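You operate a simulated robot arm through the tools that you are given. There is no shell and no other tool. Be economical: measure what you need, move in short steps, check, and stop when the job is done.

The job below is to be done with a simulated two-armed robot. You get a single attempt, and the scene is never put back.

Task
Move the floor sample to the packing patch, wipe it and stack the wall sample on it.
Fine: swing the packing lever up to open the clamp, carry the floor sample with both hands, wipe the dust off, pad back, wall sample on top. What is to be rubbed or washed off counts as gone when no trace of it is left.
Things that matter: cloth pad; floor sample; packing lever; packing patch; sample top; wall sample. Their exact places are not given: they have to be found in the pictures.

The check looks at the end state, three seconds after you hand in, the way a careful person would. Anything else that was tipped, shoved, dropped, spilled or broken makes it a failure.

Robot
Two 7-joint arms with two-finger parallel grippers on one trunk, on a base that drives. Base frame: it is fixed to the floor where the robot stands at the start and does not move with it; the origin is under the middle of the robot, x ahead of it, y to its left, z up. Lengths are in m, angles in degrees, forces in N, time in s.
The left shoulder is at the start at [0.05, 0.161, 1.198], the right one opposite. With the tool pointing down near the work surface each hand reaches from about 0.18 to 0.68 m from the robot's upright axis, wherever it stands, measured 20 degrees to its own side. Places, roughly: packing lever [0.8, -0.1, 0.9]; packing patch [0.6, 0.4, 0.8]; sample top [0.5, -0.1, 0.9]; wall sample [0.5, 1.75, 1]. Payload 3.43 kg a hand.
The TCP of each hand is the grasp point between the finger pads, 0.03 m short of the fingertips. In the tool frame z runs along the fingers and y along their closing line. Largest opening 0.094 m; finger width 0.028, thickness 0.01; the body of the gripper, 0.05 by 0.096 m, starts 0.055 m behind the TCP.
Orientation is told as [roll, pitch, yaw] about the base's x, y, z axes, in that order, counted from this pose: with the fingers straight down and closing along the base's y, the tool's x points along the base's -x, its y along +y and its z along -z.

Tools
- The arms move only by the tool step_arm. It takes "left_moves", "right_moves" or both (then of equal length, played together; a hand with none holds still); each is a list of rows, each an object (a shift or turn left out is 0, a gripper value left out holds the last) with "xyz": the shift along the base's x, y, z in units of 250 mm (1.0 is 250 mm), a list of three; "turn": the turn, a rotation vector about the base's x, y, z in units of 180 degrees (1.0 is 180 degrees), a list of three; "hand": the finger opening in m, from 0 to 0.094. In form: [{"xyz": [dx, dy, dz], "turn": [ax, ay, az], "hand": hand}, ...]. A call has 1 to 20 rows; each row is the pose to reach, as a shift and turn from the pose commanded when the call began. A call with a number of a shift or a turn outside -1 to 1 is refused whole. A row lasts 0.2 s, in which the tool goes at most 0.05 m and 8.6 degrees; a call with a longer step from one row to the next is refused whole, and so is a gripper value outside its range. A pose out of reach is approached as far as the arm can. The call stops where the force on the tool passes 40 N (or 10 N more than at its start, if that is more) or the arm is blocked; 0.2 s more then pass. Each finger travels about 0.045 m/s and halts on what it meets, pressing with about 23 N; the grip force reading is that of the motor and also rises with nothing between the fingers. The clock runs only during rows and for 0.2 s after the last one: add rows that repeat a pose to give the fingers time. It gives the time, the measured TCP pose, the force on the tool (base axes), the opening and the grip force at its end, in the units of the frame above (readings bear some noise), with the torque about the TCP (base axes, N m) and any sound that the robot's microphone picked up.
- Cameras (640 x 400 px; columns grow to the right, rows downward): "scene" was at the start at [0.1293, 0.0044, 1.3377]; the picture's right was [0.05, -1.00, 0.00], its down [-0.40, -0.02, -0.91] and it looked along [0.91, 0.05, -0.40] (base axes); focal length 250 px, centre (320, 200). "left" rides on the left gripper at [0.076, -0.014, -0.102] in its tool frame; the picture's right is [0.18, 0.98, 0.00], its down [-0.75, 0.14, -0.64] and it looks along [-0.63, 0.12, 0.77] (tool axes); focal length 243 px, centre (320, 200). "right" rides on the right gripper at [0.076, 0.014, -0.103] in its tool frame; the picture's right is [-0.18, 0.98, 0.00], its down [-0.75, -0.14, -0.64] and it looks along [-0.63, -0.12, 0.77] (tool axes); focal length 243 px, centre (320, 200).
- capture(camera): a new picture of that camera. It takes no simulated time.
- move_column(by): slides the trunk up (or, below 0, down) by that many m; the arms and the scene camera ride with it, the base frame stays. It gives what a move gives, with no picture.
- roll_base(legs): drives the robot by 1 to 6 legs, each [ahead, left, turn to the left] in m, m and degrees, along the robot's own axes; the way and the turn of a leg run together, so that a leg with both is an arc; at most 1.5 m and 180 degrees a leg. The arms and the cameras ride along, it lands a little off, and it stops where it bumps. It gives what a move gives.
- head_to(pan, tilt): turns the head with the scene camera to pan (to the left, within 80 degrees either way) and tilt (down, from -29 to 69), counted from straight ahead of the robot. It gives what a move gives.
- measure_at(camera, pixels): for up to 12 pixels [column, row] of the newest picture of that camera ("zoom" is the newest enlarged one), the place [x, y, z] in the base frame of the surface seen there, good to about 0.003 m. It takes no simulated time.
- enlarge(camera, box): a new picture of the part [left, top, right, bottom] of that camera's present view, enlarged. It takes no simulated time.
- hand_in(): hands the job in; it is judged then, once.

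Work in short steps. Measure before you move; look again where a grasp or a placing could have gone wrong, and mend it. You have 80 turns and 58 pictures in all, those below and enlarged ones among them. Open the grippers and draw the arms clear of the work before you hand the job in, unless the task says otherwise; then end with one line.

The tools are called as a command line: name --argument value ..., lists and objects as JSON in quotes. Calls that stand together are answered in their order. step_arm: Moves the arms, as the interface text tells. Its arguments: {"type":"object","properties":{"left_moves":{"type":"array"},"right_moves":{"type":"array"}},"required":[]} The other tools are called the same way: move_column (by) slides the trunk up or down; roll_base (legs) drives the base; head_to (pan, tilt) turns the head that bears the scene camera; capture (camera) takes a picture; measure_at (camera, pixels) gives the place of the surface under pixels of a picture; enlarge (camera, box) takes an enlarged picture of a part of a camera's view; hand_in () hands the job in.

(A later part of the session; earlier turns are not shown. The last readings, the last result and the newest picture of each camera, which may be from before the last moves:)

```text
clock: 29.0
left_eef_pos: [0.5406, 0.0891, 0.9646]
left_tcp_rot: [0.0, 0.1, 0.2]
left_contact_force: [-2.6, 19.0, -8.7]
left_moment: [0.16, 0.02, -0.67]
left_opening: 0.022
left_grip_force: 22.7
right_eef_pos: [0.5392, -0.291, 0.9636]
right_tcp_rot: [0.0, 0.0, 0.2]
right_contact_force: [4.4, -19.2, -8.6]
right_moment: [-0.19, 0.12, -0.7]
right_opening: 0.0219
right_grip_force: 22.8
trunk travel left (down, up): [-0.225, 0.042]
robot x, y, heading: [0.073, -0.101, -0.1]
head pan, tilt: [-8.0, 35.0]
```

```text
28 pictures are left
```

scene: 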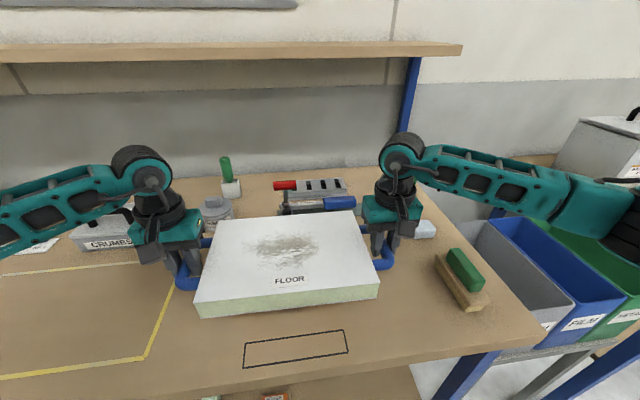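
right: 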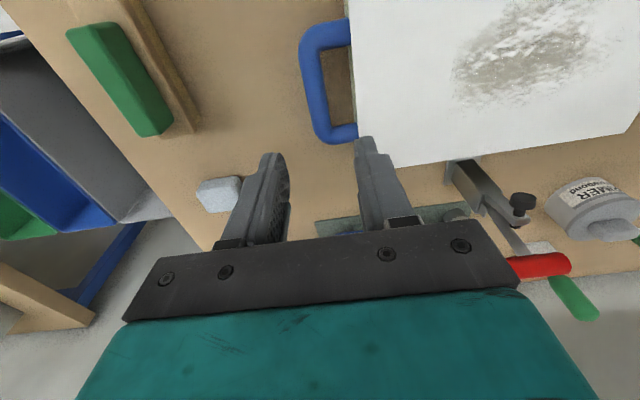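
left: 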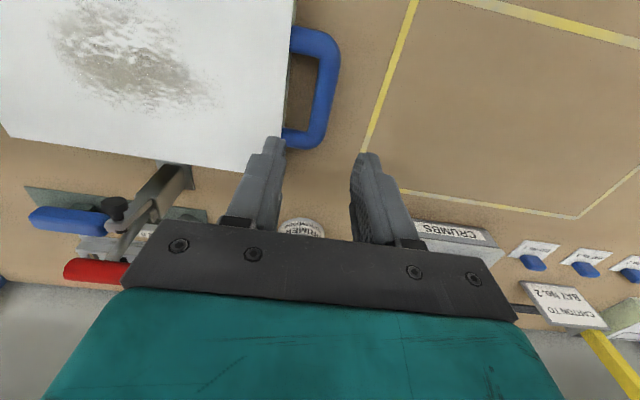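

The sample is level and off the bench. I drive left in a first part and look left before going on.

roll_base --legs '[[0, 0.2, 0]]'

head_to --pan 35 --tilt 40

capture --camera "scene"

```text
clock: 30.6
left_eef_pos: [0.5377, 0.2899, 0.9629]
left_tcp_rot: [0.0, 0.1, 0.6]
left_contact_force: [-3.0, 17.7, -8.3]
left_moment: [0.15, 0.16, -0.62]
left_opening: 0.0218
left_grip_force: 22.8
right_eef_pos: [0.5378, -0.0894, 0.9625]
right_tcp_rot: [0.0, 0.0, 0.5]
right_contact_force: [3.2, -17.1, -8.2]
right_moment: [-0.2, 0.0, -0.64]
right_opening: 0.0221
right_grip_force: 23.0
trunk travel left (down, up): [-0.225, 0.042]
robot x, y, heading: [0.0668, 0.0973, 0.6]
head pan, tilt: [-8.0, 35.0]
```

```text
clock: 31.7
left_eef_pos: [0.5371, 0.2913, 0.9628]
left_tcp_rot: [0.1, 0.1, 0.5]
left_contact_force: [-3.4, -0.4, -8.7]
left_moment: [0.04, 0.26, -0.76]
left_opening: 0.0218
left_grip_force: 23.3
right_eef_pos: [0.5384, -0.0885, 0.9638]
right_tcp_rot: [-0.1, 0.0, 0.5]
right_contact_force: [4.2, -1.1, -9.0]
right_moment: [-0.06, -0.1, -0.73]
right_opening: 0.0218
right_grip_force: 22.2
trunk travel left (down, up): [-0.225, 0.042]
robot x, y, heading: [0.0686, 0.0983, 0.4]
head pan, tilt: [35.0, 40.0]
```

```text
27 pictures are left
```

scene: 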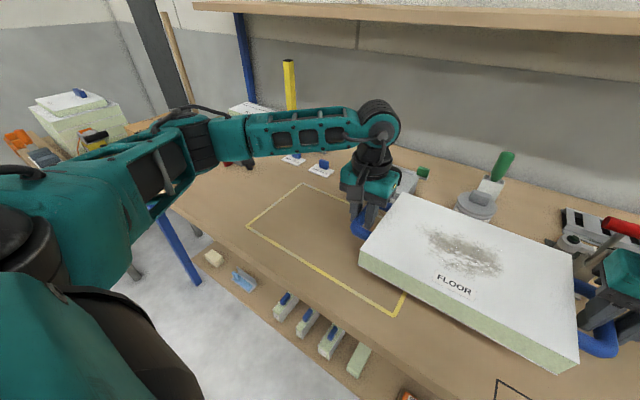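

The way is clear and the wall sample shows at the far left (70,100). I drive on by 0.259 m.

roll_base --legs '[[0.003, 0.259, -0.4]]'

head_to --pan 0 --tilt 45

capture --camera "scene"

```text
clock: 33.5
left_eef_pos: [0.5414, 0.5453, 0.9628]
left_tcp_rot: [0.0, 0.2, 0.3]
left_contact_force: [-3.2, 0.9, -8.3]
left_moment: [0.02, 0.24, -0.64]
left_opening: 0.0219
left_grip_force: 22.8
right_eef_pos: [0.5408, 0.1663, 0.9625]
right_tcp_rot: [-0.1, -0.1, 0.3]
right_contact_force: [3.6, -0.6, -7.7]
right_moment: [-0.02, -0.05, -0.66]
right_opening: 0.022
right_grip_force: 23.4
trunk travel left (down, up): [-0.225, 0.042]
robot x, y, heading: [0.0705, 0.3537, 0.1]
head pan, tilt: [35.0, 40.0]
```

```text
clock: 34.5
left_eef_pos: [0.5404, 0.5447, 0.9636]
left_tcp_rot: [-0.1, 0.2, 0.3]
left_contact_force: [-4.2, -0.7, -8.0]
left_moment: [0.03, 0.15, -0.78]
left_opening: 0.0218
left_grip_force: 23.0
right_eef_pos: [0.5396, 0.1641, 0.9628]
right_tcp_rot: [0.0, 0.0, 0.2]
right_contact_force: [4.2, 0.9, -8.5]
right_moment: [-0.03, -0.02, -0.74]
right_opening: 0.0219
right_grip_force: 22.8
trunk travel left (down, up): [-0.225, 0.042]
robot x, y, heading: [0.0712, 0.3521, 0.2]
head pan, tilt: [0.0, 45.0]
```

```text
26 pictures are left
```

scene: 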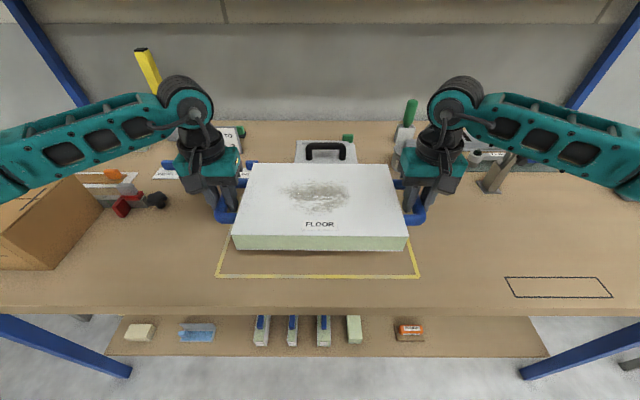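

I measure the front patch corners (217,276),(419,276) and slab corners to correct before setting down.

measure_at --camera "scene" --pixels '[[217, 277], [419, 277], [320, 277], [235, 236], [404, 237], [244, 166], [389, 165]]'

```text
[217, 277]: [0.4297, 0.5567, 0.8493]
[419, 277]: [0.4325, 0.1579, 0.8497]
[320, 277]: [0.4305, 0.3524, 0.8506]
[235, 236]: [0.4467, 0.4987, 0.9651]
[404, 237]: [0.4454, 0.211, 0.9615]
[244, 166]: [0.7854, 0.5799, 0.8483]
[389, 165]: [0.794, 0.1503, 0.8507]
```

It's centred to within ~2 mm. I lower it.

step_arm --left_moves '[{"xyz": [0, 0.006, -0.06]}, {"xyz": [0, 0.006, -0.12]}, {"xyz": [0, 0.006, -0.18]}, {"xyz": [0, 0.006, -0.23]}, {"xyz": [0, 0.006, -0.26]}, {"xyz": [0, 0.006, -0.28]}, {"xyz": [0, 0.006, -0.295]}, {"xyz": [0, 0.006, -0.305]}]' --right_moves '[{"xyz": [0, 0.006, -0.06]}, {"xyz": [0, 0.006, -0.12]}, {"xyz": [0, 0.006, -0.18]}, {"xyz": [0, 0.006, -0.23]}, {"xyz": [0, 0.006, -0.26]}, {"xyz": [0, 0.006, -0.28]}, {"xyz": [0, 0.006, -0.295]}, {"xyz": [0, 0.006, -0.305]}]'

```text
clock: 36.3
left_eef_pos: [0.5391, 0.5465, 0.8893]
left_tcp_rot: [0.0, 0.0, 0.2]
left_contact_force: [-1.4, 6.5, -5.6]
left_moment: [-0.02, -0.18, -0.54]
left_opening: 0.022
left_grip_force: 23.5
right_eef_pos: [0.5397, 0.166, 0.8907]
right_tcp_rot: [0.0, -0.2, 0.3]
right_contact_force: [-0.5, -7.6, 14.1]
right_moment: [-0.09, 0.53, -0.56]
right_opening: 0.0219
right_grip_force: 23.2
trunk travel left (down, up): [-0.225, 0.042]
robot x, y, heading: [0.0703, 0.3515, 0.1]
head pan, tilt: [0.0, 45.0]
```

The right side has touched (+14 N); the left needs about 2 mm more. I lower the left, then open both and raise.

step_arm --left_moves '[{"xyz": [0, 0, -0.008]}, {"xyz": [0, 0, -0.014]}, {"xyz": [0, 0, -0.014]}]'

```text
clock: 37.1
left_eef_pos: [0.5393, 0.5459, 0.8878]
left_tcp_rot: [0.1, -0.3, 0.4]
left_contact_force: [-6.4, 13.2, 21.0]
left_moment: [0.15, 0.13, -0.64]
left_opening: 0.022
left_grip_force: 23.0
right_eef_pos: [0.5403, 0.1664, 0.8897]
right_tcp_rot: [-0.1, -0.4, 0.1]
right_contact_force: [11.9, -6.9, 15.1]
right_moment: [-0.1, 0.05, -0.53]
right_opening: 0.0218
right_grip_force: 22.3
trunk travel left (down, up): [-0.225, 0.042]
robot x, y, heading: [0.0735, 0.3529, 0.1]
head pan, tilt: [0.0, 45.0]
```

Both sides rest on the bench. I open to 0.044 and raise both hands.

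step_arm --left_moves '[{"hand": 0.044}, {"hand": 0.044}, {"hand": 0.044}, {"xyz": [0, 0, 0.15]}, {"xyz": [0, 0, 0.33]}, {"xyz": [0, 0, 0.51]}, {"xyz": [0, 0, 0.69]}, {"xyz": [0, 0, 0.87]}, {"xyz": [0, 0, 1.0]}]' --right_moves '[{"hand": 0.044}, {"hand": 0.044}, {"hand": 0.044}, {"xyz": [0, 0, 0.15]}, {"xyz": [0, 0, 0.33]}, {"xyz": [0, 0, 0.51]}, {"xyz": [0, 0, 0.69]}, {"xyz": [0, 0, 0.87]}, {"xyz": [0, 0, 1.0]}]'

capture --camera "scene"

```text
clock: 39.1
left_eef_pos: [0.5386, 0.5476, 1.1328]
left_tcp_rot: [0.1, 0.2, 0.3]
left_contact_force: [0.2, 1.2, -0.7]
left_moment: [0.01, 0.01, 0.02]
left_opening: 0.044
left_grip_force: 0.1
right_eef_pos: [0.5401, 0.1649, 1.1374]
right_tcp_rot: [0.0, 0.0, 0.3]
right_contact_force: [0.3, -0.2, -1.0]
right_moment: [0.01, -0.01, -0.01]
right_opening: 0.044
right_grip_force: 0.0
trunk travel left (down, up): [-0.225, 0.042]
robot x, y, heading: [0.0728, 0.3505, -0.0]
head pan, tilt: [0.0, 45.0]
```

```text
25 pictures are left
```

scene: 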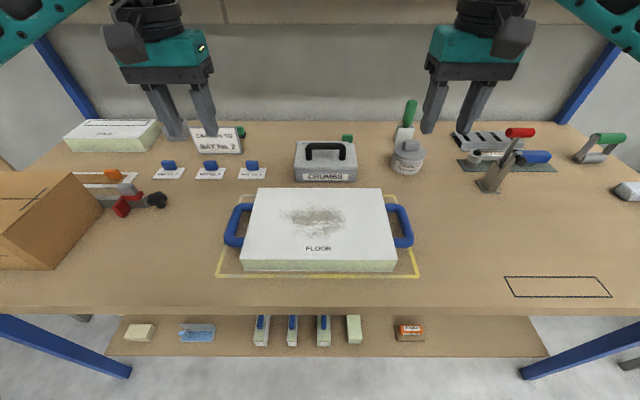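

The sample stands inside the patch. I measure the dust patch extents, then drive right to fetch the pad.

enlarge --camera "scene" --box '[220, 175, 420, 285]'

measure_at --camera "scene" --pixels '[[275, 218], [357, 220], [316, 202], [318, 240], [255, 190], [383, 190], [395, 260], [242, 260]]'

roll_base --legs '[[0, -0.55, 0]]'

head_to --pan -25 --tilt 40

```text
3.20 times, centred on (320, 230) of scene
```

zoom: 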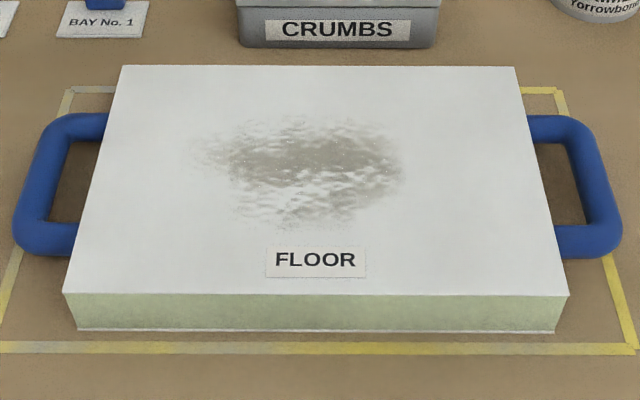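

```text
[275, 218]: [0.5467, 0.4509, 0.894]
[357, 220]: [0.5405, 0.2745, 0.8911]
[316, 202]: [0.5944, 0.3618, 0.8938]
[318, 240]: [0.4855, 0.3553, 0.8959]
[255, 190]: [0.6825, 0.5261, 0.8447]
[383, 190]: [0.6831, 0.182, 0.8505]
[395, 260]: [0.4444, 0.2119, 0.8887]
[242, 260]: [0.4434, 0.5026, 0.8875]
```

```text
clock: 42.2
left_eef_pos: [0.5411, 0.0123, 1.1325]
left_tcp_rot: [0.0, -0.1, 0.6]
left_contact_force: [0.3, 0.5, 0.0]
left_moment: [0.0, 0.02, -0.01]
left_opening: 0.0437
left_grip_force: 0.1
right_eef_pos: [0.5443, -0.368, 1.1375]
right_tcp_rot: [0.0, 0.0, 0.5]
right_contact_force: [-0.4, -0.7, 0.2]
right_moment: [0.02, 0.02, -0.01]
right_opening: 0.0438
right_grip_force: 0.1
trunk travel left (down, up): [-0.225, 0.042]
robot x, y, heading: [0.0729, -0.1819, 0.4]
head pan, tilt: [0.0, 45.0]
```

```text
clock: 43.1
left_eef_pos: [0.5407, 0.0136, 1.1323]
left_tcp_rot: [0.0, 0.0, 0.5]
left_contact_force: [-0.2, -0.6, -0.6]
left_moment: [0.02, 0.0, -0.01]
left_opening: 0.0441
left_grip_force: 0.0
right_eef_pos: [0.5441, -0.3684, 1.1375]
right_tcp_rot: [0.1, -0.1, 0.5]
right_contact_force: [-0.5, 0.2, -0.4]
right_moment: [0.0, -0.03, 0.01]
right_opening: 0.044
right_grip_force: 0.0
trunk travel left (down, up): [-0.225, 0.042]
robot x, y, heading: [0.0784, -0.1807, 0.5]
head pan, tilt: [-25.0, 40.0]
```

I bring the right hand above the pad and open it fully, then look with the hand camera.

step_arm --right_moves '[{"xyz": [0.1, -0.07, -0.06], "hand": 0.094}, {"xyz": [0.2, -0.14, -0.12]}, {"xyz": [0.3, -0.21, -0.18]}, {"xyz": [0.38, -0.28, -0.24]}, {"xyz": [0.44, -0.34, -0.3]}, {"xyz": [0.44, -0.36, -0.35]}]'

capture --camera "right"

enlarge --camera "scene" --box '[250, 80, 450, 240]'

```text
clock: 44.5
left_eef_pos: [0.541, 0.0135, 1.1323]
left_tcp_rot: [0.0, 0.1, 0.4]
left_contact_force: [0.4, -0.5, -0.2]
left_moment: [0.0, 0.01, 0.01]
left_opening: 0.044
left_grip_force: 0.3
right_eef_pos: [0.6555, -0.4584, 1.0489]
right_tcp_rot: [0.0, -0.1, 0.5]
right_contact_force: [0.3, 0.8, 0.2]
right_moment: [-0.01, -0.03, -0.01]
right_opening: 0.094
right_grip_force: 0.1
trunk travel left (down, up): [-0.225, 0.042]
robot x, y, heading: [0.0759, -0.1814, 0.2]
head pan, tilt: [-25.0, 40.0]
```

```text
23 pictures are left
```

right: 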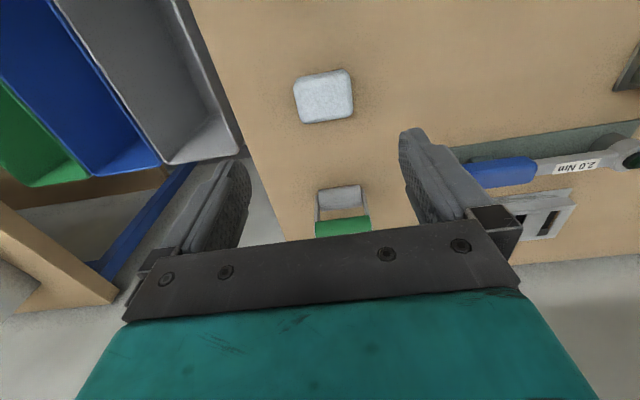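

```text
2.50 times, centred on (350, 160) of scene
```

zoom: 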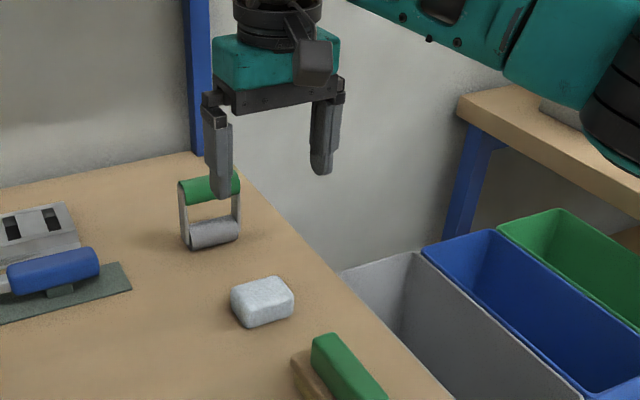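

measure_at --camera "right" --pixels '[[324, 96], [298, 98], [350, 94], [322, 73], [326, 120], [345, 72], [330, 124], [290, 100], [357, 92]]'

```text
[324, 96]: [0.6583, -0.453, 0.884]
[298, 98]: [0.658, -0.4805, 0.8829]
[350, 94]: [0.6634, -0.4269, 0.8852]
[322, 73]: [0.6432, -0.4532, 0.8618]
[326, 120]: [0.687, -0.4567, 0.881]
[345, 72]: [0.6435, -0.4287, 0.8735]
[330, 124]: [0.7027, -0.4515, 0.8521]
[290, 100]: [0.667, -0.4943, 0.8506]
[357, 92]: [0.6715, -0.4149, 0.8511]
```

Pad centre ≈(0.664,-0.454), about 0.06 × 0.05, top 0.884. I descend around it and close.

step_arm --right_moves '[{"xyz": [0.03, 0.018, -0.15]}, {"xyz": [0.03, 0.018, -0.3]}, {"xyz": [0.03, 0.018, -0.45]}, {"xyz": [0.03, 0.018, -0.56]}, {"xyz": [0.03, 0.018, -0.62]}, {"hand": 0.0, "xyz": [0.03, 0.018, -0.62]}, {"hand": 0.0, "xyz": [0.03, 0.018, -0.62]}, {"hand": 0.0, "xyz": [0.03, 0.018, -0.62]}, {"hand": 0.0, "xyz": [0.03, 0.018, -0.62]}]'

```text
clock: 46.5
left_eef_pos: [0.5408, 0.0135, 1.132]
left_tcp_rot: [0.0, 0.0, 0.5]
left_contact_force: [-0.2, -0.2, -0.1]
left_moment: [-0.03, 0.01, 0.01]
left_opening: 0.0442
left_grip_force: 0.0
right_eef_pos: [0.6655, -0.4516, 0.8943]
right_tcp_rot: [0.0, 0.0, 0.5]
right_contact_force: [0.7, 0.1, -0.1]
right_moment: [0.01, -0.01, 0.0]
right_opening: 0.0613
right_grip_force: 22.6
trunk travel left (down, up): [-0.225, 0.042]
robot x, y, heading: [0.0729, -0.1832, 0.2]
head pan, tilt: [-25.0, 40.0]
```

Gripped at 0.061. I lift to z≈1.1, bring it nearer, and drive left to the floor sample.

step_arm --right_moves '[{"xyz": [0, 0, 0.12]}, {"xyz": [0, 0, 0.3]}, {"xyz": [0, 0, 0.48]}, {"xyz": [-0.05, 0.05, 0.64]}, {"xyz": [-0.17, 0.15, 0.75]}, {"xyz": [-0.32, 0.25, 0.82]}, {"xyz": [-0.45, 0.35, 0.84]}]'

roll_base --legs '[[0, 0.63, -0.2]]'

head_to --pan -10 --tilt 45

capture --camera "scene"

```text
clock: 48.1
left_eef_pos: [0.5402, 0.014, 1.1319]
left_tcp_rot: [-0.1, 0.1, 0.5]
left_contact_force: [0.4, -0.4, 0.7]
left_moment: [-0.04, -0.03, 0.0]
left_opening: 0.0444
left_grip_force: 0.0
right_eef_pos: [0.5475, -0.3648, 1.106]
right_tcp_rot: [-0.1, -0.1, 0.4]
right_contact_force: [0.5, 1.0, -0.4]
right_moment: [-0.01, -0.02, 0.0]
right_opening: 0.061
right_grip_force: 23.3
trunk travel left (down, up): [-0.225, 0.042]
robot x, y, heading: [0.0741, -0.1833, 0.4]
head pan, tilt: [-25.0, 40.0]
```

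```text
clock: 51.5
left_eef_pos: [0.5432, 0.6165, 1.1328]
left_tcp_rot: [0.0, 0.1, -0.2]
left_contact_force: [0.4, 0.0, -0.1]
left_moment: [-0.05, 0.02, -0.02]
left_opening: 0.0439
left_grip_force: 0.1
right_eef_pos: [0.5448, 0.2389, 1.1064]
right_tcp_rot: [-0.1, 0.0, -0.2]
right_contact_force: [-1.2, 0.1, -0.8]
right_moment: [0.02, -0.01, 0.02]
right_opening: 0.0611
right_grip_force: 22.9
trunk travel left (down, up): [-0.225, 0.042]
robot x, y, heading: [0.0709, 0.4251, -0.3]
head pan, tilt: [-25.0, 40.0]
```

```text
clock: 52.3
left_eef_pos: [0.5431, 0.6172, 1.133]
left_tcp_rot: [0.1, 0.1, -0.3]
left_contact_force: [0.1, 0.0, 0.7]
left_moment: [-0.01, -0.02, 0.01]
left_opening: 0.0441
left_grip_force: 0.0
right_eef_pos: [0.5451, 0.2379, 1.1062]
right_tcp_rot: [0.0, 0.1, -0.2]
right_contact_force: [1.0, -0.5, -0.1]
right_moment: [-0.01, -0.01, -0.01]
right_opening: 0.0612
right_grip_force: 22.9
trunk travel left (down, up): [-0.225, 0.042]
robot x, y, heading: [0.0756, 0.4263, -0.1]
head pan, tilt: [-10.0, 45.0]
```

```text
21 pictures are left
```

scene: 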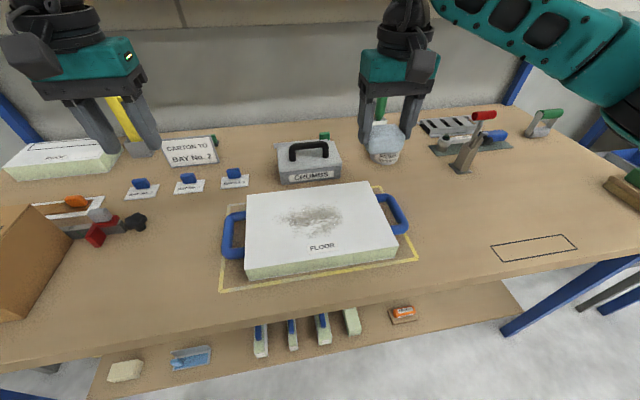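

The pad is held. I go over the front-right corner of the dust at (0.50,0.28) just above the surface.

step_arm --right_moves '[{"xyz": [-0.04, 0.04, -0.14]}, {"xyz": [-0.09, 0.08, -0.28]}, {"xyz": [-0.14, 0.12, -0.42]}, {"xyz": [-0.18, 0.168, -0.54]}, {"xyz": [-0.18, 0.168, -0.62]}, {"xyz": [-0.18, 0.168, -0.645]}, {"xyz": [-0.18, 0.168, -0.66]}, {"xyz": [-0.18, 0.168, -0.668]}]'

```text
clock: 54.1
left_eef_pos: [0.5421, 0.6151, 1.1326]
left_tcp_rot: [-0.1, 0.0, -0.2]
left_contact_force: [-0.9, -0.8, -0.7]
left_moment: [0.01, -0.03, -0.02]
left_opening: 0.044
left_grip_force: 0.1
right_eef_pos: [0.5001, 0.2801, 0.9398]
right_tcp_rot: [0.0, -0.1, -0.3]
right_contact_force: [-0.5, -0.1, 1.1]
right_moment: [0.0, -0.03, -0.04]
right_opening: 0.0608
right_grip_force: 22.7
trunk travel left (down, up): [-0.225, 0.042]
robot x, y, heading: [0.0761, 0.4247, -0.1]
head pan, tilt: [-10.0, 45.0]
```

Nearly in contact (1 N). I press down 1 mm at a time.

step_arm --right_moves '[{"xyz": [0, 0, -0.004]}, {"xyz": [0, 0, -0.006]}, {"xyz": [0, 0, -0.006]}]'

```text
clock: 54.9
left_eef_pos: [0.5415, 0.6159, 1.1332]
left_tcp_rot: [0.0, 0.0, -0.3]
left_contact_force: [0.3, -0.3, 0.3]
left_moment: [-0.04, -0.02, -0.01]
left_opening: 0.0443
left_grip_force: 0.1
right_eef_pos: [0.499, 0.2801, 0.9401]
right_tcp_rot: [0.0, -0.3, -0.3]
right_contact_force: [-0.6, -6.1, 20.8]
right_moment: [-0.21, 0.19, -0.01]
right_opening: 0.0611
right_grip_force: 23.1
trunk travel left (down, up): [-0.225, 0.042]
robot x, y, heading: [0.0761, 0.4312, -0.2]
head pan, tilt: [-10.0, 45.0]
```

About 21 N; I back off slightly and wipe in a serpentine over the dust area.

step_arm --right_moves '[{"xyz": [0, 0.17, 0.004]}, {"xyz": [0, 0.34, 0.004]}, {"xyz": [0, 0.51, 0.004]}, {"xyz": [0, 0.68, 0.004]}, {"xyz": [0.12, 0.68, 0.004]}, {"xyz": [0.12, 0.51, 0.004]}, {"xyz": [0.12, 0.34, 0.004]}, {"xyz": [0.12, 0.17, 0.004]}, {"xyz": [0.12, 0, 0.004]}, {"xyz": [0.24, 0, 0.004]}, {"xyz": [0.24, 0.17, 0.004]}, {"xyz": [0.24, 0.34, 0.004]}, {"xyz": [0.24, 0.51, 0.004]}, {"xyz": [0.24, 0.68, 0.004]}, {"xyz": [0.36, 0.68, 0.004]}, {"xyz": [0.36, 0.51, 0.004]}, {"xyz": [0.36, 0.34, 0.004]}, {"xyz": [0.36, 0.17, 0.004]}, {"xyz": [0.36, 0.0, 0.004]}]'

capture --camera "scene"

```text
clock: 58.9
left_eef_pos: [0.5418, 0.617, 1.1331]
left_tcp_rot: [0.0, 0.0, -0.2]
left_contact_force: [0.0, -0.1, -0.7]
left_moment: [0.0, -0.03, -0.01]
left_opening: 0.0442
left_grip_force: 0.0
right_eef_pos: [0.5886, 0.28, 0.94]
right_tcp_rot: [0.0, -0.2, -0.2]
right_contact_force: [-0.5, 1.6, 13.2]
right_moment: [0.25, -0.03, -0.08]
right_opening: 0.0609
right_grip_force: 22.5
trunk travel left (down, up): [-0.225, 0.042]
robot x, y, heading: [0.0713, 0.4292, -0.3]
head pan, tilt: [-10.0, 45.0]
```

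```text
20 pictures are left
```

scene: 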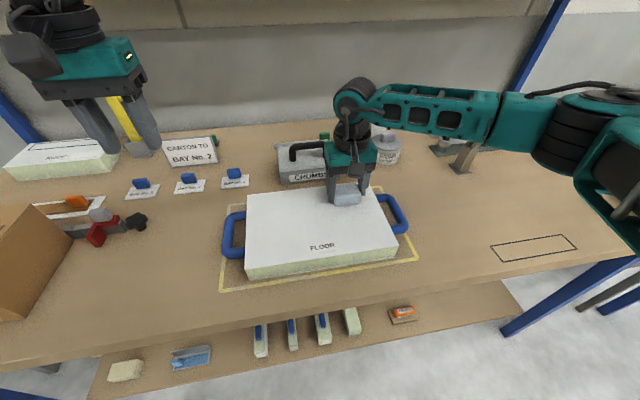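

The dust seems gone. I raise the hand and check the top enlarged.

step_arm --right_moves '[{"xyz": [0, 0, 0.12]}, {"xyz": [0, 0, 0.28]}, {"xyz": [0, 0, 0.44]}, {"xyz": [-0.08, 0, 0.58]}, {"xyz": [-0.17, -0.1, 0.65]}]'

enlarge --camera "scene" --box '[215, 165, 425, 295]'

```text
clock: 60.1
left_eef_pos: [0.5431, 0.6157, 1.1319]
left_tcp_rot: [0.0, 0.0, -0.1]
left_contact_force: [-0.4, -1.1, -0.8]
left_moment: [0.01, -0.02, -0.01]
left_opening: 0.044
left_grip_force: 0.1
right_eef_pos: [0.5449, 0.2559, 1.1036]
right_tcp_rot: [0.0, 0.0, -0.2]
right_contact_force: [0.3, -0.7, -0.1]
right_moment: [0.03, -0.03, 0.0]
right_opening: 0.0609
right_grip_force: 22.9
trunk travel left (down, up): [-0.225, 0.042]
robot x, y, heading: [0.0765, 0.4292, -0.4]
head pan, tilt: [-10.0, 45.0]
```

```text
3.05 times, centred on (320, 230) of scene
```

zoom: 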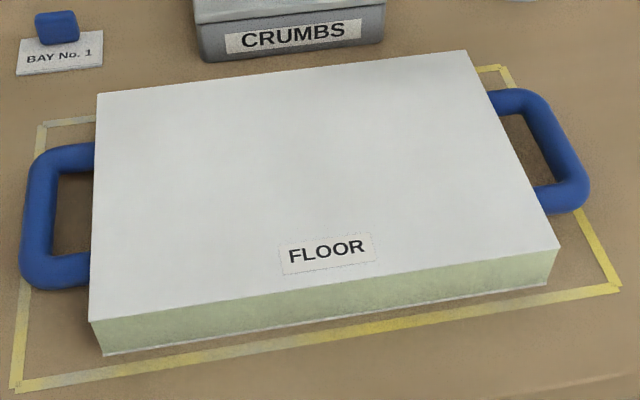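

The top is spotless. I drive back right to return the pad.

roll_base --legs '[[0, -0.612, 0.4]]'

head_to --pan -25 --tilt 40

```text
clock: 63.6
left_eef_pos: [0.5409, 0.0024, 1.1326]
left_tcp_rot: [-0.1, 0.1, 0.5]
left_contact_force: [-0.5, -0.7, 0.0]
left_moment: [0.03, -0.03, 0.03]
left_opening: 0.0441
left_grip_force: 0.1
right_eef_pos: [0.5458, -0.3568, 1.1036]
right_tcp_rot: [0.0, 0.0, 0.5]
right_contact_force: [0.2, 0.4, 0.5]
right_moment: [0.03, 0.03, 0.02]
right_opening: 0.0606
right_grip_force: 23.2
trunk travel left (down, up): [-0.225, 0.042]
robot x, y, heading: [0.0738, -0.1931, 0.2]
head pan, tilt: [-10.0, 45.0]
```

```text
clock: 64.4
left_eef_pos: [0.5405, 0.003, 1.1317]
left_tcp_rot: [0.0, 0.0, 0.4]
left_contact_force: [0.2, 0.1, 0.7]
left_moment: [-0.01, 0.05, 0.01]
left_opening: 0.0441
left_grip_force: 0.1
right_eef_pos: [0.547, -0.358, 1.1036]
right_tcp_rot: [0.0, 0.1, 0.4]
right_contact_force: [0.4, 1.2, -0.7]
right_moment: [0.03, 0.02, 0.03]
right_opening: 0.0612
right_grip_force: 23.3
trunk travel left (down, up): [-0.225, 0.042]
robot x, y, heading: [0.0716, -0.1914, 0.1]
head pan, tilt: [-25.0, 40.0]
```

I bring the pad over its old place, lower it to the bench and check the force.

step_arm --right_moves '[{"xyz": [0.13, -0.1, 0]}, {"xyz": [0.26, -0.2, 0]}, {"xyz": [0.38, -0.3, 0]}, {"xyz": [0.474, -0.38, -0.08]}, {"xyz": [0.474, -0.38, -0.25]}, {"xyz": [0.474, -0.38, -0.42]}, {"xyz": [0.474, -0.38, -0.59]}, {"xyz": [0.474, -0.38, -0.74]}, {"xyz": [0.474, -0.38, -0.8]}, {"xyz": [0.474, -0.38, -0.825]}, {"xyz": [0.474, -0.38, -0.834]}]'

```text
clock: 66.8
left_eef_pos: [0.5413, 0.0011, 1.1316]
left_tcp_rot: [0.0, 0.0, 0.4]
left_contact_force: [0.7, 0.5, -0.5]
left_moment: [0.02, -0.05, -0.03]
left_opening: 0.0441
left_grip_force: 0.1
right_eef_pos: [0.6641, -0.4525, 0.894]
right_tcp_rot: [-0.1, -0.1, 0.4]
right_contact_force: [-0.1, -0.4, 0.8]
right_moment: [0.02, 0.0, 0.0]
right_opening: 0.0611
right_grip_force: 22.6
trunk travel left (down, up): [-0.225, 0.042]
robot x, y, heading: [0.0735, -0.1946, -0.0]
head pan, tilt: [-25.0, 40.0]
```

At the height it was picked from; I open, raise, and look.

step_arm --right_moves '[{"hand": 0.094}, {"hand": 0.094}, {"hand": 0.094}, {"xyz": [0, 0, 0.15]}, {"xyz": [0, 0, 0.33]}, {"xyz": [0, 0, 0.52]}, {"xyz": [-0.1, 0.05, 0.7]}, {"xyz": [-0.25, 0.15, 0.82]}, {"xyz": [-0.4, 0.3, 0.85]}]'

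capture --camera "scene"

```text
refused: row 7 steps farther than a row can; nothing moved
```

```text
18 pictures are left
```

scene: 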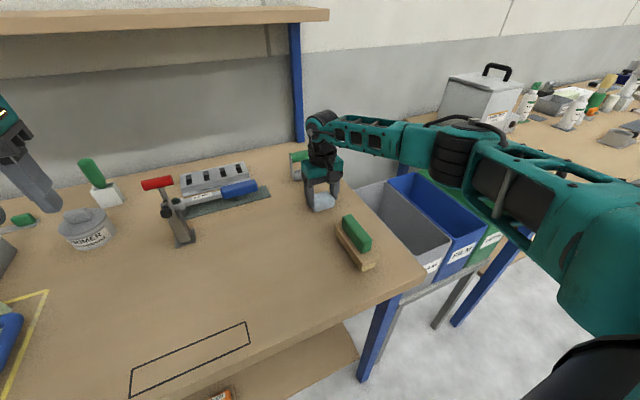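

One step was too long; I repeat with shorter ones.

step_arm --right_moves '[{"hand": 0.094}, {"hand": 0.094}, {"hand": 0.094}, {"xyz": [0, 0, 0.15]}, {"xyz": [0, 0, 0.33]}, {"xyz": [0, 0, 0.5]}, {"xyz": [-0.1, 0.05, 0.62]}, {"xyz": [-0.22, 0.12, 0.72]}, {"xyz": [-0.36, 0.22, 0.8]}, {"xyz": [-0.5, 0.3, 0.84]}]'

enlarge --camera "scene" --box '[130, 120, 400, 290]'

```text
clock: 69.0
left_eef_pos: [0.5397, 0.0025, 1.133]
left_tcp_rot: [0.0, 0.0, 0.5]
left_contact_force: [1.3, 0.0, -1.5]
left_moment: [-0.01, 0.02, 0.01]
left_opening: 0.0441
left_grip_force: 0.0
right_eef_pos: [0.5415, -0.3744, 1.1023]
right_tcp_rot: [-0.1, -0.1, 0.3]
right_contact_force: [0.4, -1.6, -0.8]
right_moment: [-0.01, -0.01, 0.0]
right_opening: 0.0939
right_grip_force: 0.1
trunk travel left (down, up): [-0.225, 0.042]
robot x, y, heading: [0.0711, -0.1931, 0.2]
head pan, tilt: [-25.0, 40.0]
```

```text
2.35 times, centred on (265, 205) of scene
```

zoom: 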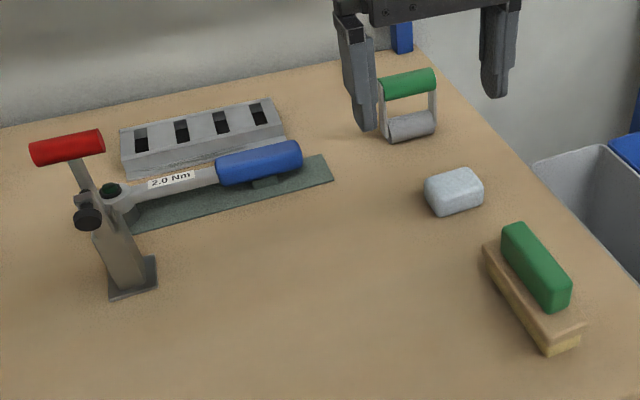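

The pad is back in place, lever up. I raise and retract both hands, then drive left to look at the wall sample.

step_arm --left_moves '[{"xyz": [-0.13, 0, 0.12]}, {"xyz": [-0.26, 0, 0.24]}, {"xyz": [-0.39, 0, 0.36]}, {"xyz": [-0.5, 0, 0.48]}]' --right_moves '[{"xyz": [-0.13, 0.04, 0.12]}, {"xyz": [-0.26, 0.08, 0.24]}, {"xyz": [-0.39, 0.12, 0.36]}, {"xyz": [-0.5, 0.16, 0.48]}]'

roll_base --legs '[[0, 1.1, 0]]'

head_to --pan 50 --tilt 30

capture --camera "scene"

```text
clock: 70.0
left_eef_pos: [0.4123, 0.0038, 1.2525]
left_tcp_rot: [0.0, 0.0, 0.4]
left_contact_force: [-0.6, -0.1, 0.0]
left_moment: [-0.01, -0.02, 0.01]
left_opening: 0.044
left_grip_force: 0.1
right_eef_pos: [0.414, -0.3373, 1.2257]
right_tcp_rot: [-0.1, -0.2, 0.3]
right_contact_force: [-0.7, 0.2, -0.3]
right_moment: [0.0, 0.01, 0.01]
right_opening: 0.0938
right_grip_force: 0.0
trunk travel left (down, up): [-0.225, 0.042]
robot x, y, heading: [0.0735, -0.1944, -0.1]
head pan, tilt: [-25.0, 40.0]
```

```text
clock: 75.8
left_eef_pos: [0.3947, 1.1543, 1.2502]
left_tcp_rot: [0.0, 0.0, 1.5]
left_contact_force: [-0.1, -0.2, 0.5]
left_moment: [0.0, -0.01, -0.01]
left_opening: 0.0438
left_grip_force: 0.1
right_eef_pos: [0.4037, 0.8139, 1.2258]
right_tcp_rot: [0.1, 0.0, 1.5]
right_contact_force: [-0.3, 0.0, -0.3]
right_moment: [0.04, -0.01, 0.01]
right_opening: 0.0939
right_grip_force: 0.1
trunk travel left (down, up): [-0.225, 0.042]
robot x, y, heading: [0.0608, 0.9491, 1.4]
head pan, tilt: [-25.0, 40.0]
```

```text
clock: 77.3
left_eef_pos: [0.3947, 1.1537, 1.2511]
left_tcp_rot: [0.1, 0.0, 1.4]
left_contact_force: [-0.2, 0.6, -1.0]
left_moment: [0.0, 0.03, 0.0]
left_opening: 0.0442
left_grip_force: 0.1
right_eef_pos: [0.4027, 0.814, 1.2243]
right_tcp_rot: [0.0, 0.0, 1.4]
right_contact_force: [0.5, 0.4, -1.1]
right_moment: [0.02, 0.0, -0.01]
right_opening: 0.0942
right_grip_force: 0.1
trunk travel left (down, up): [-0.225, 0.042]
robot x, y, heading: [0.0552, 0.9519, 1.5]
head pan, tilt: [50.0, 30.0]
```

```text
16 pictures are left
```

scene: 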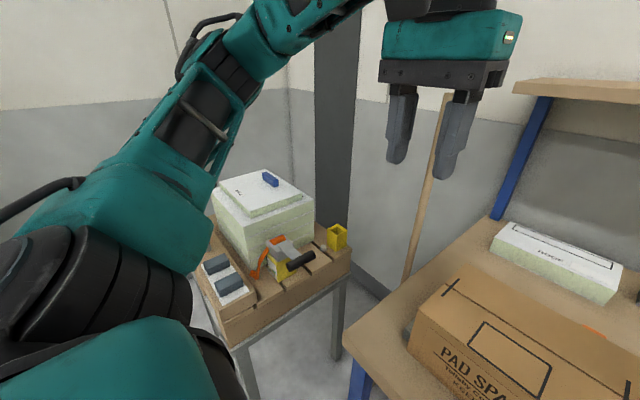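

A second stand carries a block stack, with a thin slab with blue knob on top (265,190). I enlarge and measure it.

enlarge --camera "scene" --box '[190, 150, 370, 330]'

measure_at --camera "scene" --pixels '[[270, 177], [276, 187], [220, 182], [264, 170], [303, 194], [254, 213], [235, 195], [314, 205], [263, 237], [235, 345], [349, 268], [330, 300]]'

```text
2.22 times, centred on (280, 240) of scene
```

zoom: 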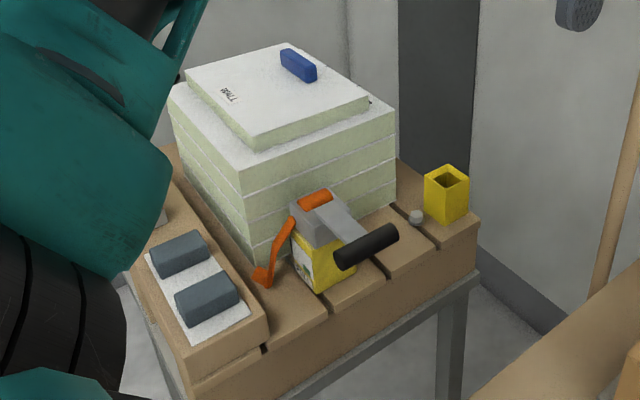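

```text
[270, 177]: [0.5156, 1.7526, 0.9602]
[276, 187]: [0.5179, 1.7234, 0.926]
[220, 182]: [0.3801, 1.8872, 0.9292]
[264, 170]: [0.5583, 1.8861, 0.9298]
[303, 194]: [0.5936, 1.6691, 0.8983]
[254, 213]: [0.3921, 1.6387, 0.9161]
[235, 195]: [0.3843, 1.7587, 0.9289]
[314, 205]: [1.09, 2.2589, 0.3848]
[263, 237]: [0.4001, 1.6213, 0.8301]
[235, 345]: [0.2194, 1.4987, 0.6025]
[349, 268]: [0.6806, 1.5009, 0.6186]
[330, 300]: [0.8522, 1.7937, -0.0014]
```

The slab spans x≈0.38–0.58, y≈1.64–1.89, top z 0.93; its blue knob is near (0.516,1.745). The stand's front is at x≈0.22, so I back up first, then drive left.

measure_at --camera "zoom" --pixels '[[286, 53], [300, 62], [311, 71], [298, 76], [190, 73], [292, 45], [370, 98], [265, 140]]'

roll_base --legs '[[-0.175, 0, -1.4], [0, 0.59, 0]]'

head_to --pan 20 --tilt 35

capture --camera "scene"

```text
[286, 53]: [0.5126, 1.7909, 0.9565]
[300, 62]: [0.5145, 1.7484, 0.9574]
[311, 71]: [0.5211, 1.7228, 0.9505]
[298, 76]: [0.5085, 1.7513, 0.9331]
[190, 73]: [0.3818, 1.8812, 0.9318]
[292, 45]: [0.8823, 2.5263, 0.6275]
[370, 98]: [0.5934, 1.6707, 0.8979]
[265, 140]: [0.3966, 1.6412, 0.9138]
```

```text
clock: 81.7
left_eef_pos: [0.221, 1.7334, 1.2512]
left_tcp_rot: [0.0, 0.0, 0.1]
left_contact_force: [0.1, -0.1, 0.2]
left_moment: [0.02, -0.01, 0.02]
left_opening: 0.0442
left_grip_force: 0.0
right_eef_pos: [0.2212, 1.3917, 1.2246]
right_tcp_rot: [-0.1, 0.0, 0.1]
right_contact_force: [-0.2, 0.3, 0.2]
right_moment: [-0.01, 0.0, -0.05]
right_opening: 0.0941
right_grip_force: 0.0
trunk travel left (down, up): [-0.225, 0.042]
robot x, y, heading: [-0.1211, 1.535, 0.2]
head pan, tilt: [50.0, 30.0]
```

```text
clock: 82.7
left_eef_pos: [0.2213, 1.7315, 1.2507]
left_tcp_rot: [0.0, 0.1, 0.1]
left_contact_force: [0.8, -0.2, 0.2]
left_moment: [0.03, 0.02, -0.01]
left_opening: 0.0439
left_grip_force: 0.1
right_eef_pos: [0.2212, 1.3923, 1.2247]
right_tcp_rot: [0.1, 0.0, 0.1]
right_contact_force: [-0.1, -0.8, -0.2]
right_moment: [0.01, -0.03, -0.03]
right_opening: 0.0941
right_grip_force: 0.0
trunk travel left (down, up): [-0.225, 0.042]
robot x, y, heading: [-0.1161, 1.5392, 0.0]
head pan, tilt: [20.0, 35.0]
```

```text
14 pictures are left
```

scene: 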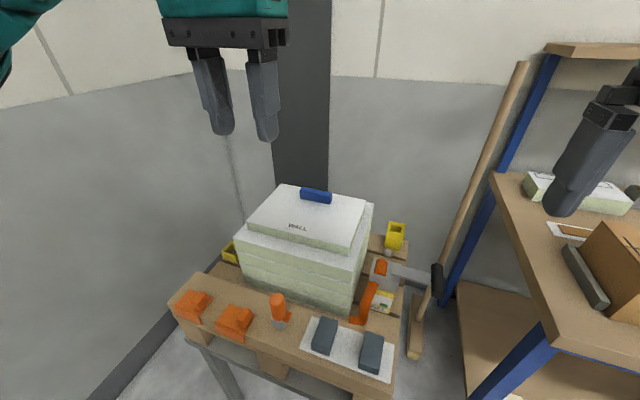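

No bump. The WALL sample is in view; I measure its corners and the knob.

measure_at --camera "scene" --pixels '[[304, 191], [317, 193], [329, 195], [316, 200], [282, 187], [364, 200], [349, 240], [250, 223], [371, 206], [355, 258], [240, 235]]'

step_arm --left_moves '[{"xyz": [0.05, 0, 0], "turn": [0, 0, 0.045], "hand": 0.06}, {"xyz": [0.12, 0, 0], "turn": [0, 0, 0.09]}, {"xyz": [0.19, 0, 0], "turn": [0, 0, 0.136]}, {"xyz": [0.26, 0, 0], "turn": [0, 0, 0.182]}, {"xyz": [0.33, 0, 0], "turn": [0, 0, 0.227]}, {"xyz": [0.4, 0, 0], "turn": [0, 0, 0.273]}, {"xyz": [0.47, 0, -0.03], "turn": [0, 0, 0.318]}, {"xyz": [0.54, 0, -0.06], "turn": [0, 0, 0.364]}, {"xyz": [0.62, 0, -0.1], "turn": [0, 0, 0.409]}, {"xyz": [0.7, 0, -0.14], "turn": [0, 0, 0.455]}, {"xyz": [0.78, 0, -0.2], "turn": [0, 0, 0.5]}]'

```text
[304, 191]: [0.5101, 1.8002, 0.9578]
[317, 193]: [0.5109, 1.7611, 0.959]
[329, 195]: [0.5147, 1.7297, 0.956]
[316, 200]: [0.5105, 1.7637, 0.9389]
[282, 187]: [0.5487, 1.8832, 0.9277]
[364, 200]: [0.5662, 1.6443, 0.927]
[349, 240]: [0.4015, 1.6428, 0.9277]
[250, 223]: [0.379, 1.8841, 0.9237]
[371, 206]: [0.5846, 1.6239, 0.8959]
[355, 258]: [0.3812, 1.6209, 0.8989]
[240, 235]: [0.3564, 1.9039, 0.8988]
```

```text
clock: 85.1
left_eef_pos: [0.4168, 1.7329, 1.2017]
left_tcp_rot: [0.1, -0.1, 90.2]
left_contact_force: [0.3, -0.6, -0.1]
left_moment: [0.01, 0.05, 0.01]
left_opening: 0.06
left_grip_force: 0.1
right_eef_pos: [0.2213, 1.392, 1.2241]
right_tcp_rot: [0.0, 0.1, 0.2]
right_contact_force: [-0.8, -0.9, 0.5]
right_moment: [0.02, -0.02, 0.0]
right_opening: 0.094
right_grip_force: 0.0
trunk travel left (down, up): [-0.225, 0.042]
robot x, y, heading: [-0.1177, 1.5375, -0.2]
head pan, tilt: [20.0, 35.0]
```

The slab is yawed ≈+5°, centre (0.474,1.764); knob centre ≈(0.515,1.764), top 0.958. I move above the knob with yaw 95° and look with the left camera.

step_arm --left_moves '[{"xyz": [0.08, 0.03, -0.1], "turn": [0, 0, 0.006]}, {"xyz": [0.16, 0.06, -0.2], "turn": [0, 0, 0.012]}, {"xyz": [0.24, 0.09, -0.3], "turn": [0, 0, 0.018]}, {"xyz": [0.32, 0.124, -0.4], "turn": [0, 0, 0.025]}, {"xyz": [0.388, 0.124, -0.5], "turn": [0, 0, 0.025]}]'

capture --camera "left"

```text
clock: 86.3
left_eef_pos: [0.5131, 1.7641, 1.0779]
left_tcp_rot: [0.1, -0.1, 94.7]
left_contact_force: [0.4, 1.0, 0.9]
left_moment: [-0.02, 0.01, -0.03]
left_opening: 0.0599
left_grip_force: 0.0
right_eef_pos: [0.2221, 1.3911, 1.2241]
right_tcp_rot: [0.0, 0.0, 0.1]
right_contact_force: [0.3, 0.0, -0.3]
right_moment: [-0.03, 0.01, -0.01]
right_opening: 0.0938
right_grip_force: 0.1
trunk travel left (down, up): [-0.225, 0.042]
robot x, y, heading: [-0.1226, 1.537, -0.2]
head pan, tilt: [20.0, 35.0]
```

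```text
13 pictures are left
```

left: 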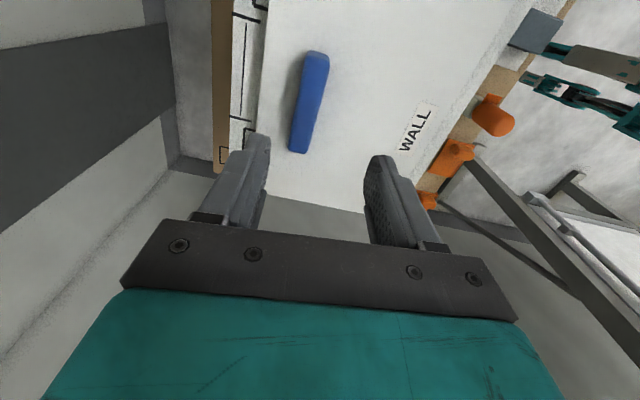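

measure_at --camera "left" --pixels '[[316, 58], [310, 100], [301, 145], [300, 95], [321, 100], [265, 20], [255, 110], [500, 60]]'

```text
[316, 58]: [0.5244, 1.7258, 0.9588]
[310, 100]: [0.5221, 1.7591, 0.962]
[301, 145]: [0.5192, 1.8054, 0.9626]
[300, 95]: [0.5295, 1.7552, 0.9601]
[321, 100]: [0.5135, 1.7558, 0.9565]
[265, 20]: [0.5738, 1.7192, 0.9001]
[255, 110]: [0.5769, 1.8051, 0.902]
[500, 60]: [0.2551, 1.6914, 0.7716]
```

Knob centre (0.522,1.764). I shift +9 mm in x, descend to z≈0.963 and close.

step_arm --left_moves '[{"xyz": [0.035, 0, -0.12]}, {"xyz": [0.035, 0, -0.26]}, {"xyz": [0.035, 0, -0.38]}, {"xyz": [0.035, 0, -0.455]}, {"xyz": [0.035, 0, -0.455], "hand": 0}, {"xyz": [0.035, 0, -0.455], "hand": 0}, {"xyz": [0.035, 0, -0.455], "hand": 0}, {"xyz": [0.035, 0, -0.455], "hand": 0}, {"xyz": [0.035, 0, -0.455], "hand": 0}]'

```text
clock: 88.3
left_eef_pos: [0.5227, 1.7624, 0.9621]
left_tcp_rot: [-0.1, 0.0, 94.7]
left_contact_force: [-0.5, -0.3, -0.5]
left_moment: [0.1, 0.0, -0.21]
left_opening: 0.0263
left_grip_force: 23.1
right_eef_pos: [0.2214, 1.3919, 1.2242]
right_tcp_rot: [0.0, 0.0, 0.1]
right_contact_force: [0.0, -0.5, 0.3]
right_moment: [-0.02, 0.0, -0.02]
right_opening: 0.0941
right_grip_force: 0.0
trunk travel left (down, up): [-0.225, 0.042]
robot x, y, heading: [-0.1194, 1.5386, -0.1]
head pan, tilt: [20.0, 35.0]
```

Gripped. I lift slowly and look.

step_arm --left_moves '[{"xyz": [0, 0, 0.02]}, {"xyz": [0, 0, 0.06]}, {"xyz": [0, 0, 0.12]}, {"xyz": [0, 0, 0.2]}, {"xyz": [0, 0, 0.3]}, {"xyz": [0, 0, 0.4]}, {"xyz": [0, 0, 0.5]}, {"xyz": [0, 0, 0.56]}]'

capture --camera "scene"

```text
clock: 90.1
left_eef_pos: [0.5233, 1.7632, 1.1041]
left_tcp_rot: [-0.1, 0.0, 94.6]
left_contact_force: [0.1, -0.8, -3.5]
left_moment: [-0.06, -0.15, 0.0]
left_opening: 0.0217
left_grip_force: 23.1
right_eef_pos: [0.2213, 1.3926, 1.225]
right_tcp_rot: [-0.1, 0.1, 0.1]
right_contact_force: [-0.1, 1.1, -0.6]
right_moment: [0.02, -0.02, 0.0]
right_opening: 0.0938
right_grip_force: 0.0
trunk travel left (down, up): [-0.225, 0.042]
robot x, y, heading: [-0.1211, 1.5386, 0.3]
head pan, tilt: [20.0, 35.0]
```

```text
12 pictures are left
```

scene: 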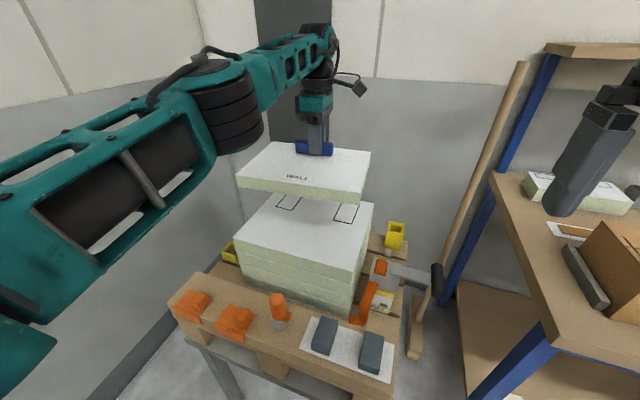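

The WALL slab hangs level and alone. I check the box and broom positions, then straighten the yaw and retract.

measure_at --camera "scene" --pixels '[[612, 224], [580, 245], [415, 350], [445, 260], [480, 180], [395, 225]]'

step_arm --left_moves '[{"xyz": [-0.1, 0, 0.06], "turn": [0, 0, -0.006]}, {"xyz": [-0.2, 0, 0.12], "turn": [0, 0, -0.012]}, {"xyz": [-0.3, 0, 0.18], "turn": [0, 0, -0.018]}, {"xyz": [-0.4, 0, 0.24], "turn": [0, 0, -0.026]}, {"xyz": [-0.5, 0, 0.3], "turn": [0, 0, -0.026]}]'

```text
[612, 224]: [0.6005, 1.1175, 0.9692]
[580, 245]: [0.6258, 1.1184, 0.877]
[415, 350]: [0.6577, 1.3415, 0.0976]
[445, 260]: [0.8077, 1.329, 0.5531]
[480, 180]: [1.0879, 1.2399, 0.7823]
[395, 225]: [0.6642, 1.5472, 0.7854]
```

```text
clock: 91.3
left_eef_pos: [0.3997, 1.7628, 1.1803]
left_tcp_rot: [-0.1, 0.1, 89.8]
left_contact_force: [-0.3, -0.5, -3.3]
left_moment: [-0.03, -0.15, -0.02]
left_opening: 0.0216
left_grip_force: 23.2
right_eef_pos: [0.2207, 1.392, 1.2243]
right_tcp_rot: [0.1, -0.1, 0.2]
right_contact_force: [0.0, 0.3, 0.0]
right_moment: [0.0, -0.01, 0.01]
right_opening: 0.0942
right_grip_force: 0.0
trunk travel left (down, up): [-0.225, 0.042]
robot x, y, heading: [-0.1159, 1.5378, 0.2]
head pan, tilt: [20.0, 35.0]
```

The way is clear. I drive right 1.3 m, then ahead.

roll_base --legs '[[0, -1.3, 0]]'

```text
clock: 97.9
left_eef_pos: [0.3977, 0.4408, 1.1784]
left_tcp_rot: [0.1, 0.1, 89.5]
left_contact_force: [-0.6, 0.4, -3.5]
left_moment: [-0.02, -0.18, -0.01]
left_opening: 0.0217
left_grip_force: 23.0
right_eef_pos: [0.2162, 0.0725, 1.2245]
right_tcp_rot: [-0.1, -0.1, -0.2]
right_contact_force: [1.0, 0.2, 0.0]
right_moment: [0.0, -0.02, 0.04]
right_opening: 0.0942
right_grip_force: 0.0
trunk travel left (down, up): [-0.225, 0.042]
robot x, y, heading: [-0.1269, 0.2206, -0.3]
head pan, tilt: [20.0, 35.0]
```

I drive ahead 0.19 m and look at the floor sample and the held slab.

roll_base --legs '[[0.19, 0, 0.3]]'

head_to --pan 15 --tilt 45

capture --camera "scene"

```text
clock: 99.4
left_eef_pos: [0.5856, 0.4386, 1.1786]
left_tcp_rot: [0.1, 0.0, 89.4]
left_contact_force: [-0.1, 0.2, -4.9]
left_moment: [-0.01, -0.14, 0.05]
left_opening: 0.0218
left_grip_force: 23.0
right_eef_pos: [0.403, 0.0695, 1.2252]
right_tcp_rot: [0.0, 0.1, -0.3]
right_contact_force: [0.2, 0.1, -0.3]
right_moment: [0.0, 0.03, -0.02]
right_opening: 0.0941
right_grip_force: 0.1
trunk travel left (down, up): [-0.225, 0.042]
robot x, y, heading: [0.0623, 0.22, -0.7]
head pan, tilt: [20.0, 35.0]
```

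```text
clock: 100.1
left_eef_pos: [0.5852, 0.4381, 1.1783]
left_tcp_rot: [0.0, 0.1, 89.5]
left_contact_force: [0.5, -0.6, -4.6]
left_moment: [-0.04, -0.17, 0.01]
left_opening: 0.022
left_grip_force: 23.2
right_eef_pos: [0.4027, 0.0714, 1.2244]
right_tcp_rot: [-0.1, -0.1, -0.3]
right_contact_force: [0.1, -0.3, 0.5]
right_moment: [-0.02, 0.02, -0.03]
right_opening: 0.094
right_grip_force: 0.1
trunk travel left (down, up): [-0.225, 0.042]
robot x, y, heading: [0.062, 0.2165, -0.2]
head pan, tilt: [15.0, 45.0]
```

```text
11 pictures are left
```

scene: 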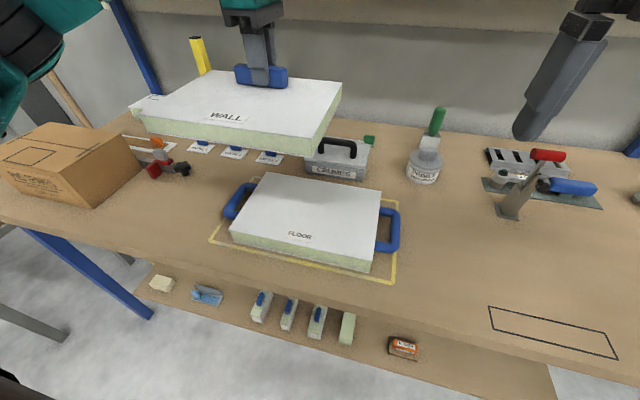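

I measure corners of both slabs in this view.

measure_at --camera "scene" --pixels '[[135, 106], [184, 73], [339, 85], [319, 138], [265, 176], [379, 194], [371, 249], [235, 221], [262, 76]]'

```text
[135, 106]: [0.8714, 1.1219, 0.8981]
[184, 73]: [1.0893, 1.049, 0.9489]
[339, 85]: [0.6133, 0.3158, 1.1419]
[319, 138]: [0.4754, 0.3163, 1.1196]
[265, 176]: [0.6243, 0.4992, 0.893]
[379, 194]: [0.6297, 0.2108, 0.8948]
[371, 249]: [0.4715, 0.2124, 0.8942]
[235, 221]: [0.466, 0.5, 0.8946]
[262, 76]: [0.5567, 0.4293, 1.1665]
```

I enlarge to get the slab edges precisely.

enlarge --camera "scene" --box '[120, 60, 410, 290]'

```text
1.74 times, centred on (265, 175) of scene
```

zoom: 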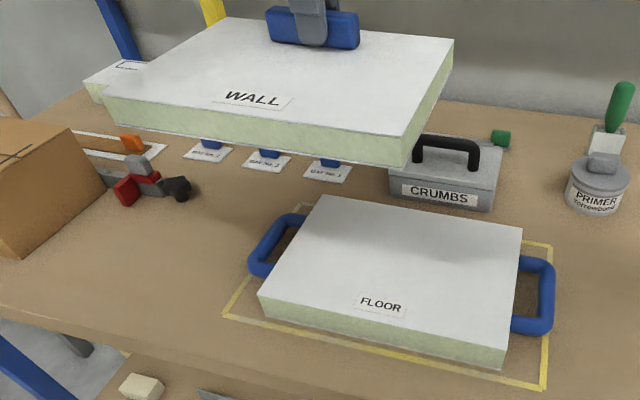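

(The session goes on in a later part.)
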